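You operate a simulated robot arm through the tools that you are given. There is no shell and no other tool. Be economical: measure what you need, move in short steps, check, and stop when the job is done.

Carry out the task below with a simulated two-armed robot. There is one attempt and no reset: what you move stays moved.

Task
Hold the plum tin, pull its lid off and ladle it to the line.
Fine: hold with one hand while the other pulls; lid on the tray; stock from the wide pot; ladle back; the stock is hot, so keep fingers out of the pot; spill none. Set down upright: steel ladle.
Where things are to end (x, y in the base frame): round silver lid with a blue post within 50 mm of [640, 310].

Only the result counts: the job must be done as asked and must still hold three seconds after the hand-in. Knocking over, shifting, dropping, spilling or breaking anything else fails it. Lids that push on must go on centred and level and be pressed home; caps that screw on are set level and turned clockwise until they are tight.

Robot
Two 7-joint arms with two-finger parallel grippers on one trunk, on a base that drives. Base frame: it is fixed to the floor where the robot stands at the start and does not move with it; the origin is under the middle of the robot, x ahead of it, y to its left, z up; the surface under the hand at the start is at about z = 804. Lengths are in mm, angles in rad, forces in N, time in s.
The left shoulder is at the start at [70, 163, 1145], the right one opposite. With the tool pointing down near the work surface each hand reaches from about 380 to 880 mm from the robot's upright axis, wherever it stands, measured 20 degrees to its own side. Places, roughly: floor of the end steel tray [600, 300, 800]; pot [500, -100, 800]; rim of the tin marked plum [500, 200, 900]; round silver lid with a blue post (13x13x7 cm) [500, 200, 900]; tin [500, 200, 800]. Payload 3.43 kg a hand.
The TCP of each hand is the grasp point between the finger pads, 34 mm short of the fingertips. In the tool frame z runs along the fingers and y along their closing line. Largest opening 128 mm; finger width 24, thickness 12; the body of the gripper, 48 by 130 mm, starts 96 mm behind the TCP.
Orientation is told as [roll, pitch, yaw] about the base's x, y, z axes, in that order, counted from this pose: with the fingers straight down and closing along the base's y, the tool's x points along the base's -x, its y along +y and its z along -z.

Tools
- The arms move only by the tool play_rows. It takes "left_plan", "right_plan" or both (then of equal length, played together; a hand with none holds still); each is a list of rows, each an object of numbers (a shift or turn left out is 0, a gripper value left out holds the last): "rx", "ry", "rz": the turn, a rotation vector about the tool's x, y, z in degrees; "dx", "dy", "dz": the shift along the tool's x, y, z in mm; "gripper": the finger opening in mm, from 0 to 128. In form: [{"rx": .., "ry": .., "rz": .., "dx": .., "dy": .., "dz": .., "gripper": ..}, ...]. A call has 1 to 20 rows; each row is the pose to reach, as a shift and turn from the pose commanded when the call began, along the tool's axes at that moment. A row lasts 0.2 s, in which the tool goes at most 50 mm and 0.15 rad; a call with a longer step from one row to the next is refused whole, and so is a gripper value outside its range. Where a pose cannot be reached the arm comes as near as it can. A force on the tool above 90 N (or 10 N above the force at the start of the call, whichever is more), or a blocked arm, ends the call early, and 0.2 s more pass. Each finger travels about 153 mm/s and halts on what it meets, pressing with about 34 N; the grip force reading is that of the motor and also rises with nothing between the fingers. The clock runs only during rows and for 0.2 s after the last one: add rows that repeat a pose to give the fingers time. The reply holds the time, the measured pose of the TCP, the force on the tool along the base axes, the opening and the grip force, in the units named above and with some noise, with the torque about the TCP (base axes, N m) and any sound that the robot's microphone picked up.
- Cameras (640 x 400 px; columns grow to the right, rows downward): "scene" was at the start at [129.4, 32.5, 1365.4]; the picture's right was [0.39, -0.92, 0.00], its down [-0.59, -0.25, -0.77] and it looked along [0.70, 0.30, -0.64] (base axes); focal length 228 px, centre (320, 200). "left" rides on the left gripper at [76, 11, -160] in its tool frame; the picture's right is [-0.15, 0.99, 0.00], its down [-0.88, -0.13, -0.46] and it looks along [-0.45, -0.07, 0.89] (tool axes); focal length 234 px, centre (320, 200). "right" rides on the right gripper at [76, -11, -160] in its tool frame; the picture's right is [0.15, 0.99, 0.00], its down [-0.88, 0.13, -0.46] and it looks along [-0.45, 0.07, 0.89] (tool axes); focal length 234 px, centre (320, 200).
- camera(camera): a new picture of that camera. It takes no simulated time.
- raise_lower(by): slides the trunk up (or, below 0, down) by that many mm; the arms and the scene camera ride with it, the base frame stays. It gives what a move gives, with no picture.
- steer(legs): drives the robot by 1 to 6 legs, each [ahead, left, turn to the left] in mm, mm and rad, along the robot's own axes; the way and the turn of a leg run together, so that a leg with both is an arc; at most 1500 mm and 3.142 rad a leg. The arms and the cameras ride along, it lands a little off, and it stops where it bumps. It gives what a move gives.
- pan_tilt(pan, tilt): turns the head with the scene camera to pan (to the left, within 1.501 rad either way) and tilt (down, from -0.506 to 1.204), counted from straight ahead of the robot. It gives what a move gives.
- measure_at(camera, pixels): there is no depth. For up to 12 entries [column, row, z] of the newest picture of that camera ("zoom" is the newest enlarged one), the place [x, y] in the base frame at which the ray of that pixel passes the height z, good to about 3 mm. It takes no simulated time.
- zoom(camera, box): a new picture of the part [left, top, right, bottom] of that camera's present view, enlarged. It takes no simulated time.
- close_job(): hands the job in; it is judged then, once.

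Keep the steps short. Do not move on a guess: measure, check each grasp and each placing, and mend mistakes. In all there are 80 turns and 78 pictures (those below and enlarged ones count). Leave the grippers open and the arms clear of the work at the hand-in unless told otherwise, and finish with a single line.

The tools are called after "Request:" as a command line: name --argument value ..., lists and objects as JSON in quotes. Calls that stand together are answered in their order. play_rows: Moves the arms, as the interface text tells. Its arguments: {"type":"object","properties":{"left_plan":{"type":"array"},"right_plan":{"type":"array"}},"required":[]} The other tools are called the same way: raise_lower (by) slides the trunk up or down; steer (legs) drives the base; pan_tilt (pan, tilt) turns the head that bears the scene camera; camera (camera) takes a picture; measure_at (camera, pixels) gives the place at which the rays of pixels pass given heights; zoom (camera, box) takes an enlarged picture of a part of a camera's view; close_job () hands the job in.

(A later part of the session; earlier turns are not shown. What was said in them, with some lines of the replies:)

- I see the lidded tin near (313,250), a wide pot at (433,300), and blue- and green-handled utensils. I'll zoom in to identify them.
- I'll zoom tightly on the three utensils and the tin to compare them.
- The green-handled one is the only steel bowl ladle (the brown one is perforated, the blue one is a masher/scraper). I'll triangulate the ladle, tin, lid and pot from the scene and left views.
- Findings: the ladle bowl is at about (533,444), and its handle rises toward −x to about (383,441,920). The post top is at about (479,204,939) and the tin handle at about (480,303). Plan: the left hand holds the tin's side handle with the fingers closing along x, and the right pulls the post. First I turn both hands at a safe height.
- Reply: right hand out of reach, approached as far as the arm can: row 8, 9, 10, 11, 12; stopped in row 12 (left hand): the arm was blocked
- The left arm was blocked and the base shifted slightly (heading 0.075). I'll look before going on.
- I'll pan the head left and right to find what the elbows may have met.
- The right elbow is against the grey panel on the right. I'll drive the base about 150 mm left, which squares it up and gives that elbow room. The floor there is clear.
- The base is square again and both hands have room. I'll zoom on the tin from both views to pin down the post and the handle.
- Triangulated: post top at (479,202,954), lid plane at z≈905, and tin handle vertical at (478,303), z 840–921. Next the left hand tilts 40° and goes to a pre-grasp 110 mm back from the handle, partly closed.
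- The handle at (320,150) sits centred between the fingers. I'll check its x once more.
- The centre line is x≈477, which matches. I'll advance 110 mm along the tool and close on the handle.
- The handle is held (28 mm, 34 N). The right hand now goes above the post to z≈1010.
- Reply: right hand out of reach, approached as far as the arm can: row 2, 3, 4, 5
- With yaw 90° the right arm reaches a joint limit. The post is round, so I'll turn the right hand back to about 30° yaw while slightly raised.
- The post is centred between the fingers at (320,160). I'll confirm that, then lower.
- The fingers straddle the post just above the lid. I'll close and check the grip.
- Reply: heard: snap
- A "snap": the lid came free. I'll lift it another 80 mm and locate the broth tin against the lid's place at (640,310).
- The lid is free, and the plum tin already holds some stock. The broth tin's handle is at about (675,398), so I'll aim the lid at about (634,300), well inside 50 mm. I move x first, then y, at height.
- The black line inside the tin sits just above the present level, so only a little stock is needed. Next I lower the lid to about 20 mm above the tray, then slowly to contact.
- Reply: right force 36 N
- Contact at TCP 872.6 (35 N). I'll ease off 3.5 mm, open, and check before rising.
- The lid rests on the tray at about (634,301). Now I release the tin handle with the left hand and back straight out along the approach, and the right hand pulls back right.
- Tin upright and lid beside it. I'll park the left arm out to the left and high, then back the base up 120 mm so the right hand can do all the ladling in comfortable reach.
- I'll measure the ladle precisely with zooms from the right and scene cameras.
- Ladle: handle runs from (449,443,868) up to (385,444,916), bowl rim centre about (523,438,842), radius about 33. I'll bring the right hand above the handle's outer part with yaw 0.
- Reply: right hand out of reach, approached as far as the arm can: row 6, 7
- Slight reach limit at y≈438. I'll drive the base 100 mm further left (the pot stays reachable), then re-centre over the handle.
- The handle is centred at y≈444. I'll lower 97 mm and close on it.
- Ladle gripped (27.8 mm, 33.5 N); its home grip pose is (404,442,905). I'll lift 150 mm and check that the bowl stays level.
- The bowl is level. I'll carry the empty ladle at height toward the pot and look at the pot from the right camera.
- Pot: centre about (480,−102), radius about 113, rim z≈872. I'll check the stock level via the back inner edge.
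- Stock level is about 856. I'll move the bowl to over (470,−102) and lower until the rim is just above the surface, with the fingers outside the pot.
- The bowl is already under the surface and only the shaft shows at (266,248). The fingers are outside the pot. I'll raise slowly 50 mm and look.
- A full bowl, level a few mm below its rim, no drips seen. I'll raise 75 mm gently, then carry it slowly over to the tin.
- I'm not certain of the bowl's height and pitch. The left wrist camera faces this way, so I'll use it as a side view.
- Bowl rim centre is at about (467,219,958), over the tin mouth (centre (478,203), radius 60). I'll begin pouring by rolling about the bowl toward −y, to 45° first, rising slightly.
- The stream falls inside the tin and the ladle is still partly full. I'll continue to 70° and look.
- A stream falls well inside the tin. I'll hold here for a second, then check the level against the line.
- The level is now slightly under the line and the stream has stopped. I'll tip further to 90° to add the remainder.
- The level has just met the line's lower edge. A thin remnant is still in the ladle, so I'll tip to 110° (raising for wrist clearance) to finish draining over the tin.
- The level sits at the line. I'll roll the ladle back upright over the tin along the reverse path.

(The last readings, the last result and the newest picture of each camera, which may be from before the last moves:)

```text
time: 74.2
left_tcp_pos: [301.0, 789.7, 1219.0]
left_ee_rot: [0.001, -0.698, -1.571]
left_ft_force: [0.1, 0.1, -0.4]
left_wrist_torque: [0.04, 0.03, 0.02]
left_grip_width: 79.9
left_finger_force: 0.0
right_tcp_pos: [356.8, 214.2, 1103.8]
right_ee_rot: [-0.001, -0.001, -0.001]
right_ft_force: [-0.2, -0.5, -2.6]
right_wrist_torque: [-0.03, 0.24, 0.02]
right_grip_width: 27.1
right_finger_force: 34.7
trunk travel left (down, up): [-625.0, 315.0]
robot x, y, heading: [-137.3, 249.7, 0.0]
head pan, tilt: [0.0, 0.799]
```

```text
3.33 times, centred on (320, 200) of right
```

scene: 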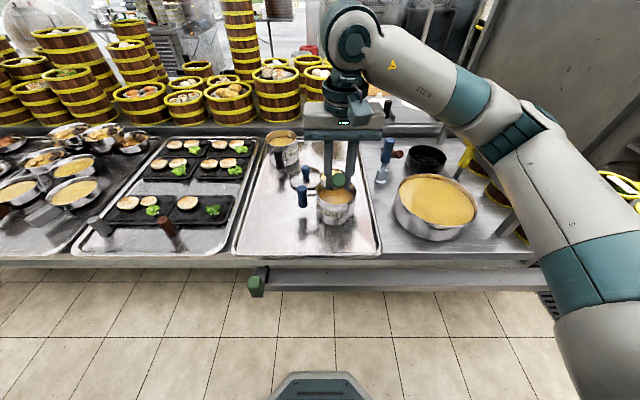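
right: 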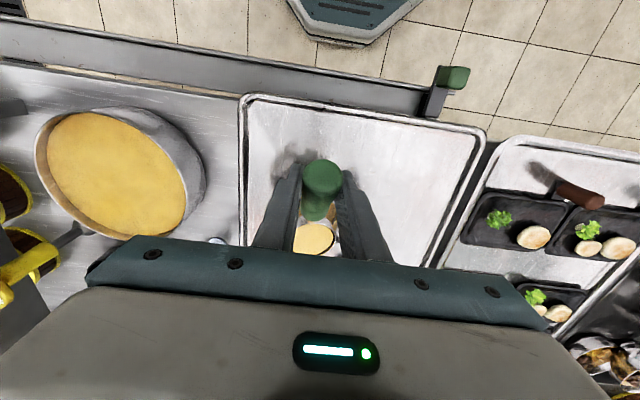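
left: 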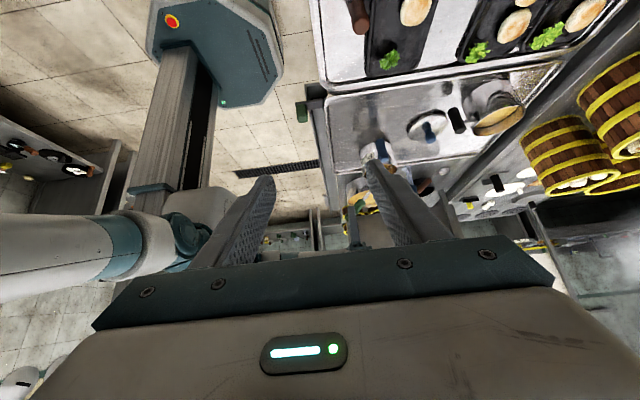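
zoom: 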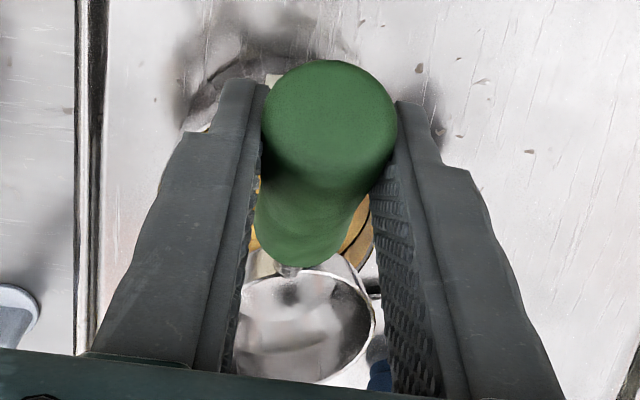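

The ladle is empty. I'll check the tin level closely.

Request:
zoom --camera "scene" --box '[313, 175, 363, 210]'

```text
11.43 times, centred on (338, 192) of scene
```

zoom: 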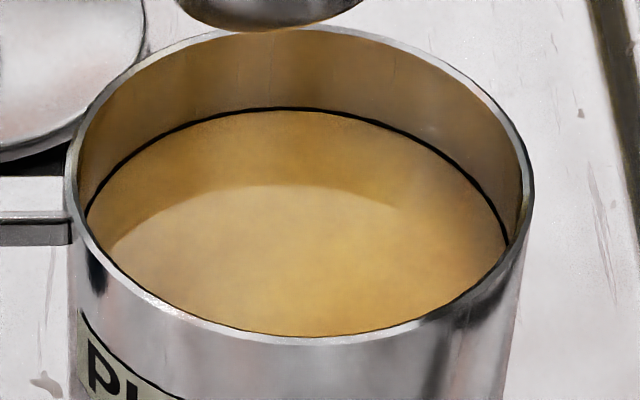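

The stock sits right on the line, so no second ladle is needed. Now I return the ladle to its home: across to (404,442) at height, then down to z≈960.

Request:
play_rows --right_plan '[{"dx": -6, "dy": 25}, {"dx": -12, "dy": 55}, {"dx": -19, "dy": 90}, {"dx": -26, "dy": 125}, {"dx": -33, "dy": 160}, {"dx": -40, "dy": 195}, {"dx": -47.5, "dy": 228}, {"dx": -47.5, "dy": 228, "dz": 30}, {"dx": -47.5, "dy": 228, "dz": 65}, {"dx": -47.5, "dy": 228, "dz": 100}, {"dx": -47.5, "dy": 228, "dz": 135}, {"dx": -47.5, "dy": 228, "dz": 155}, {"dx": -47.5, "dy": 228, "dz": 155}]'

Request:
pan_tilt --pan 0.35 --tilt 0.75

Request:
camera --camera "scene"

Request:
zoom --camera "left" --box '[300, 60, 540, 220]'

```text
time: 77.0
left_tcp_pos: [299.5, 790.4, 1217.4]
left_ee_rot: [0.0, -0.697, -1.572]
left_ft_force: [0.4, 0.5, 0.5]
left_wrist_torque: [-0.03, 0.01, 0.0]
left_grip_width: 80.2
left_finger_force: 0.0
right_tcp_pos: [403.2, 440.5, 948.5]
right_ee_rot: [0.001, -0.002, 0.0]
right_ft_force: [0.8, 0.1, -2.2]
right_wrist_torque: [0.02, 0.27, 0.04]
right_grip_width: 27.0
right_finger_force: 34.1
trunk travel left (down, up): [-625.0, 315.0]
robot x, y, heading: [-136.3, 253.7, 0.002]
head pan, tilt: [0.0, 0.799]
```

```text
time: 77.8
left_tcp_pos: [300.6, 789.4, 1219.0]
left_ee_rot: [0.0, -0.699, -1.572]
left_ft_force: [-1.1, -0.1, 0.1]
left_wrist_torque: [-0.01, 0.03, 0.0]
left_grip_width: 80.2
left_finger_force: 0.1
right_tcp_pos: [402.8, 441.6, 949.0]
right_ee_rot: [-0.001, -0.001, 0.0]
right_ft_force: [0.2, 0.1, -2.9]
right_wrist_torque: [0.0, 0.27, -0.02]
right_grip_width: 27.4
right_finger_force: 34.2
trunk travel left (down, up): [-625.0, 315.0]
robot x, y, heading: [-137.8, 250.8, -0.002]
head pan, tilt: [0.351, 0.75]
```

```text
12 pictures are left
```

scene: 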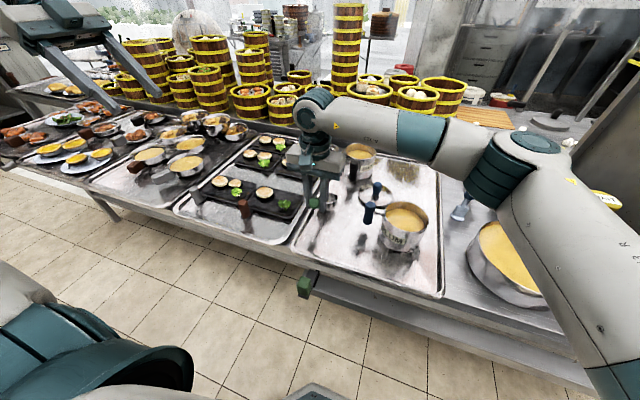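

```text
2.50 times, centred on (420, 140) of left
```

zoom: 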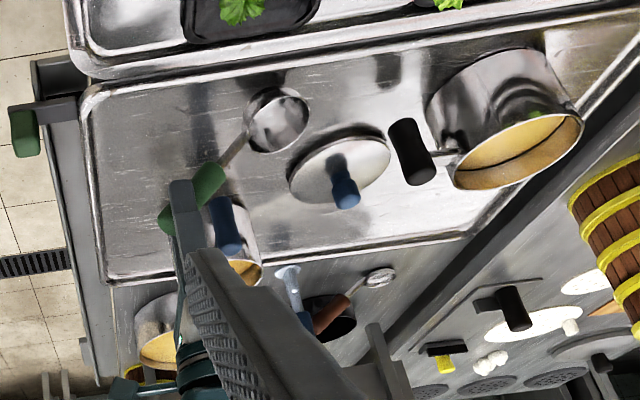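

I'll lower carefully to z≈910, watching the force for contact.

Request:
play_rows --right_plan '[{"dx": -1, "dy": 1, "dz": 10}, {"dx": -1, "dy": 1, "dz": 20}, {"dx": -1, "dy": 1, "dz": 28}, {"dx": -1, "dy": 1, "dz": 34}, {"dx": -1, "dy": 1, "dz": 38}, {"dx": -1, "dy": 1, "dz": 38}]'

Request:
zoom --camera "scene" --box '[275, 140, 375, 220]'

```text
time: 79.2
left_tcp_pos: [298.6, 789.1, 1219.4]
left_ee_rot: [0.001, -0.698, -1.575]
left_ft_force: [-0.5, -0.9, -0.6]
left_wrist_torque: [0.02, -0.02, 0.0]
left_grip_width: 80.1
left_finger_force: 0.1
right_tcp_pos: [404.0, 443.6, 912.9]
right_ee_rot: [0.001, -0.003, 0.0]
right_ft_force: [-3.5, 0.1, 8.7]
right_wrist_torque: [0.31, -0.68, 0.13]
right_grip_width: 27.5
right_finger_force: 33.7
trunk travel left (down, up): [-625.0, 315.0]
robot x, y, heading: [-138.5, 251.7, 0.001]
head pan, tilt: [0.351, 0.75]
```

```text
5.00 times, centred on (325, 180) of scene
```

zoom: 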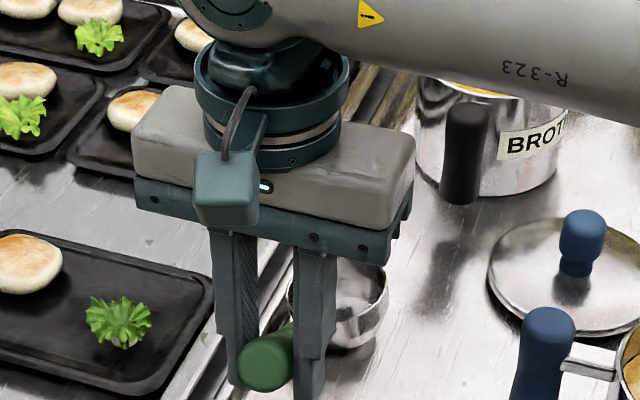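

The front of the bowl touches about 9 mm early, so the ladle has pitched roughly 4° nose-down in the grip. I'll lift slightly, pitch the tool back 4.5°, and lower to the home height.

Request:
play_rows --right_plan '[{"dz": -4}, {"ry": -2.5, "dz": -4}, {"ry": -4.5, "dz": -2}, {"ry": -4.5, "dz": 1}, {"ry": -4.5, "dz": 4}, {"ry": -4.5, "dz": 6}, {"ry": -4.5, "dz": 6}]'

```text
time: 80.8
left_tcp_pos: [300.8, 790.7, 1218.5]
left_ee_rot: [0.0, -0.698, -1.571]
left_ft_force: [0.1, -0.4, 0.1]
left_wrist_torque: [-0.01, -0.02, 0.01]
left_grip_width: 80.0
left_finger_force: 0.1
right_tcp_pos: [405.3, 443.8, 906.6]
right_ee_rot: [0.001, -0.079, 0.0]
right_ft_force: [0.2, -0.2, -2.2]
right_wrist_torque: [-0.01, 0.35, -0.01]
right_grip_width: 27.0
right_finger_force: 34.4
trunk travel left (down, up): [-625.0, 315.0]
robot x, y, heading: [-134.0, 250.4, 0.004]
head pan, tilt: [0.351, 0.75]
```

No contact yet; I'll lower a few mm more in small steps.

Request:
play_rows --right_plan '[{"dz": 1}, {"dz": 2}, {"dz": 3}, {"dz": 3}]'

```text
time: 81.8
left_tcp_pos: [301.0, 789.7, 1218.7]
left_ee_rot: [0.0, -0.698, -1.573]
left_ft_force: [0.2, -0.5, -0.4]
left_wrist_torque: [-0.02, -0.02, -0.01]
left_grip_width: 79.7
left_finger_force: 0.1
right_tcp_pos: [405.8, 442.1, 903.5]
right_ee_rot: [0.0, -0.08, 0.001]
right_ft_force: [-0.4, -0.3, -1.9]
right_wrist_torque: [0.0, 0.28, -0.02]
right_grip_width: 27.3
right_finger_force: 34.4
trunk travel left (down, up): [-625.0, 315.0]
robot x, y, heading: [-138.3, 252.3, 0.001]
head pan, tilt: [0.351, 0.75]
```

Request:
play_rows --right_plan '[{"dz": 1}, {"dz": 2}, {"dz": 3}, {"dz": 4}, {"dz": 4}]'

Request:
zoom --camera "scene" --box '[305, 170, 365, 220]'

```text
time: 83.0
left_tcp_pos: [298.5, 790.3, 1219.8]
left_ee_rot: [0.001, -0.699, -1.573]
left_ft_force: [-0.6, -0.3, 0.0]
left_wrist_torque: [-0.01, -0.02, -0.02]
left_grip_width: 80.0
left_finger_force: 0.0
right_tcp_pos: [404.1, 442.0, 899.0]
right_ee_rot: [0.002, -0.083, 0.003]
right_ft_force: [-5.2, -1.2, 11.0]
right_wrist_torque: [0.12, -0.85, -0.08]
right_grip_width: 27.4
right_finger_force: 34.0
trunk travel left (down, up): [-625.0, 315.0]
robot x, y, heading: [-135.0, 253.2, 0.006]
head pan, tilt: [0.351, 0.75]
```

```text
8.00 times, centred on (335, 195) of scene
```

zoom: 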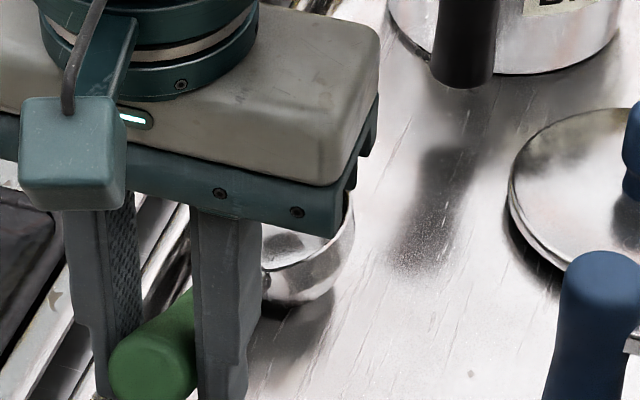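

Contact at about 900–902, nearly level. I'll ease off 1.5 mm, then open the fingers gently.

Request:
play_rows --right_plan '[{"dz": -1.5}, {"dz": -1.5}, {"dz": -1.5, "gripper": 29}, {"dz": -1.5, "gripper": 32}, {"dz": -1.5, "gripper": 38}, {"dz": -1.5, "gripper": 48}, {"dz": -1.5, "gripper": 60}, {"dz": -1.5, "gripper": 60}, {"dz": -1.5, "gripper": 60}]'

Request:
zoom --camera "scene" --box '[290, 160, 370, 225]'

```text
time: 85.0
left_tcp_pos: [301.2, 790.6, 1217.8]
left_ee_rot: [-0.001, -0.698, -1.569]
left_ft_force: [0.2, -0.6, -1.1]
left_wrist_torque: [0.01, -0.01, 0.01]
left_grip_width: 80.0
left_finger_force: 0.0
right_tcp_pos: [405.4, 442.2, 900.6]
right_ee_rot: [0.0, -0.079, 0.0]
right_ft_force: [-0.4, 0.1, 0.6]
right_wrist_torque: [0.0, -0.02, 0.0]
right_grip_width: 60.0
right_finger_force: 0.0
trunk travel left (down, up): [-625.0, 315.0]
robot x, y, heading: [-137.7, 251.5, 0.001]
head pan, tilt: [0.351, 0.75]
```

```text
6.15 times, centred on (330, 192) of scene
```

zoom: 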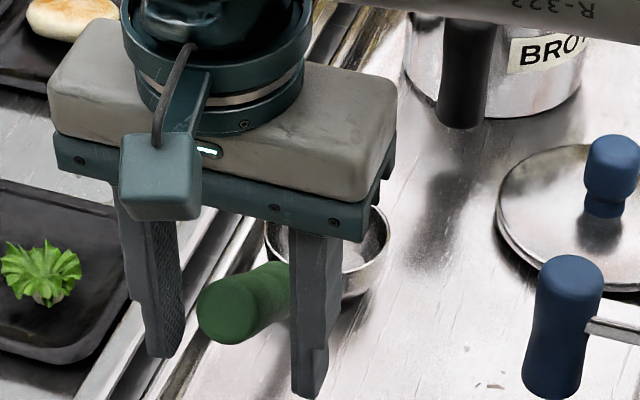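

The ladle stands upright and free. I'll raise the right hand straight up, then move it aside.

Request:
play_rows --right_plan '[{"dz": -20}, {"dz": -50}, {"dz": -90}, {"dz": -135}, {"dz": -180}, {"dz": -225}, {"dz": -270}, {"dz": -270}]'

Request:
play_rows --right_plan '[{"dy": -45}, {"dy": -90}, {"dy": -135}, {"dy": -180}, {"dy": -225}, {"dy": -270}, {"dy": -310}, {"dy": -310}]'

Request:
camera --camera "scene"

Request:
zoom --camera "scene" --box '[290, 130, 450, 260]'

```text
time: 86.8
left_tcp_pos: [300.4, 789.3, 1218.9]
left_ee_rot: [-0.001, -0.697, -1.572]
left_ft_force: [0.3, 0.2, -0.1]
left_wrist_torque: [0.01, -0.02, -0.06]
left_grip_width: 80.1
left_finger_force: 0.1
right_tcp_pos: [382.4, 441.9, 1168.5]
right_ee_rot: [-0.001, -0.08, 0.002]
right_ft_force: [0.0, -0.1, -0.8]
right_wrist_torque: [-0.02, 0.04, 0.0]
right_grip_width: 60.1
right_finger_force: 0.0
trunk travel left (down, up): [-625.0, 315.0]
robot x, y, heading: [-135.4, 249.7, -0.003]
head pan, tilt: [0.351, 0.75]
```

```text
time: 88.6
left_tcp_pos: [300.2, 791.2, 1216.1]
left_ee_rot: [0.0, -0.699, -1.571]
left_ft_force: [-0.3, 1.0, 0.3]
left_wrist_torque: [-0.06, -0.03, -0.01]
left_grip_width: 80.2
left_finger_force: 0.1
right_tcp_pos: [383.8, 133.9, 1168.9]
right_ee_rot: [-0.001, -0.08, 0.003]
right_ft_force: [0.2, 0.2, 0.0]
right_wrist_torque: [-0.09, 0.0, -0.01]
right_grip_width: 60.0
right_finger_force: 0.0
trunk travel left (down, up): [-625.0, 315.0]
robot x, y, heading: [-136.7, 250.2, -0.001]
head pan, tilt: [0.351, 0.75]
```

```text
7 pictures are left
```

scene: 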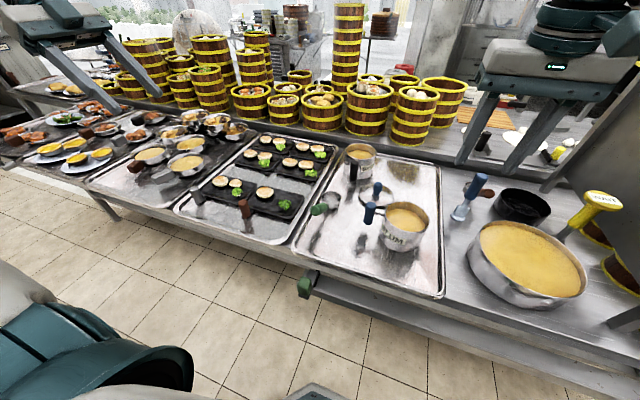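

```text
3.08 times, centred on (370, 195) of scene
```

zoom: 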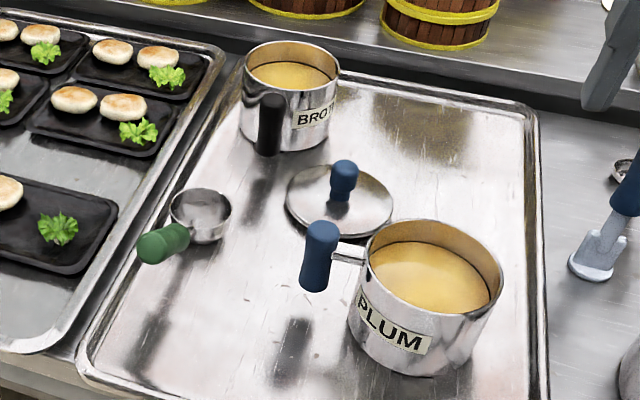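

Everything stands as asked: lid flat on the tray, ladle upright at its place, stock on the line, no spill visible. I'll open both grippers fully and hand in.

Request:
play_rows --left_plan '[{"gripper": 100}, {"gripper": 128}, {"gripper": 128}]' --right_plan '[{"gripper": 90}, {"gripper": 128}, {"gripper": 128}]'

Request:
measure_at --camera "scene" --pixels '[[376, 194.5, 825]]'

Request:
close_job

```text
time: 89.4
left_tcp_pos: [299.5, 789.7, 1217.8]
left_ee_rot: [0.0, -0.697, -1.57]
left_ft_force: [0.5, 0.0, -0.7]
left_wrist_torque: [0.02, 0.0, 0.0]
left_grip_width: 128.0
left_finger_force: 0.1
right_tcp_pos: [383.6, 131.1, 1168.6]
right_ee_rot: [0.001, -0.081, -0.002]
right_ft_force: [0.4, 0.7, 0.2]
right_wrist_torque: [0.03, 0.01, 0.03]
right_grip_width: 128.1
right_finger_force: 0.1
trunk travel left (down, up): [-625.0, 315.0]
robot x, y, heading: [-137.1, 249.3, 0.0]
head pan, tilt: [0.351, 0.75]
```

```text
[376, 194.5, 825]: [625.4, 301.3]
```

```text
The job is handed in.
```

Job handed in: the plum tin is filled to its line with one ladle from the wide pot, its lid is on the tray about 10–20 mm from [640, 310], the steel ladle is back upright in its place, and I saw no spill.
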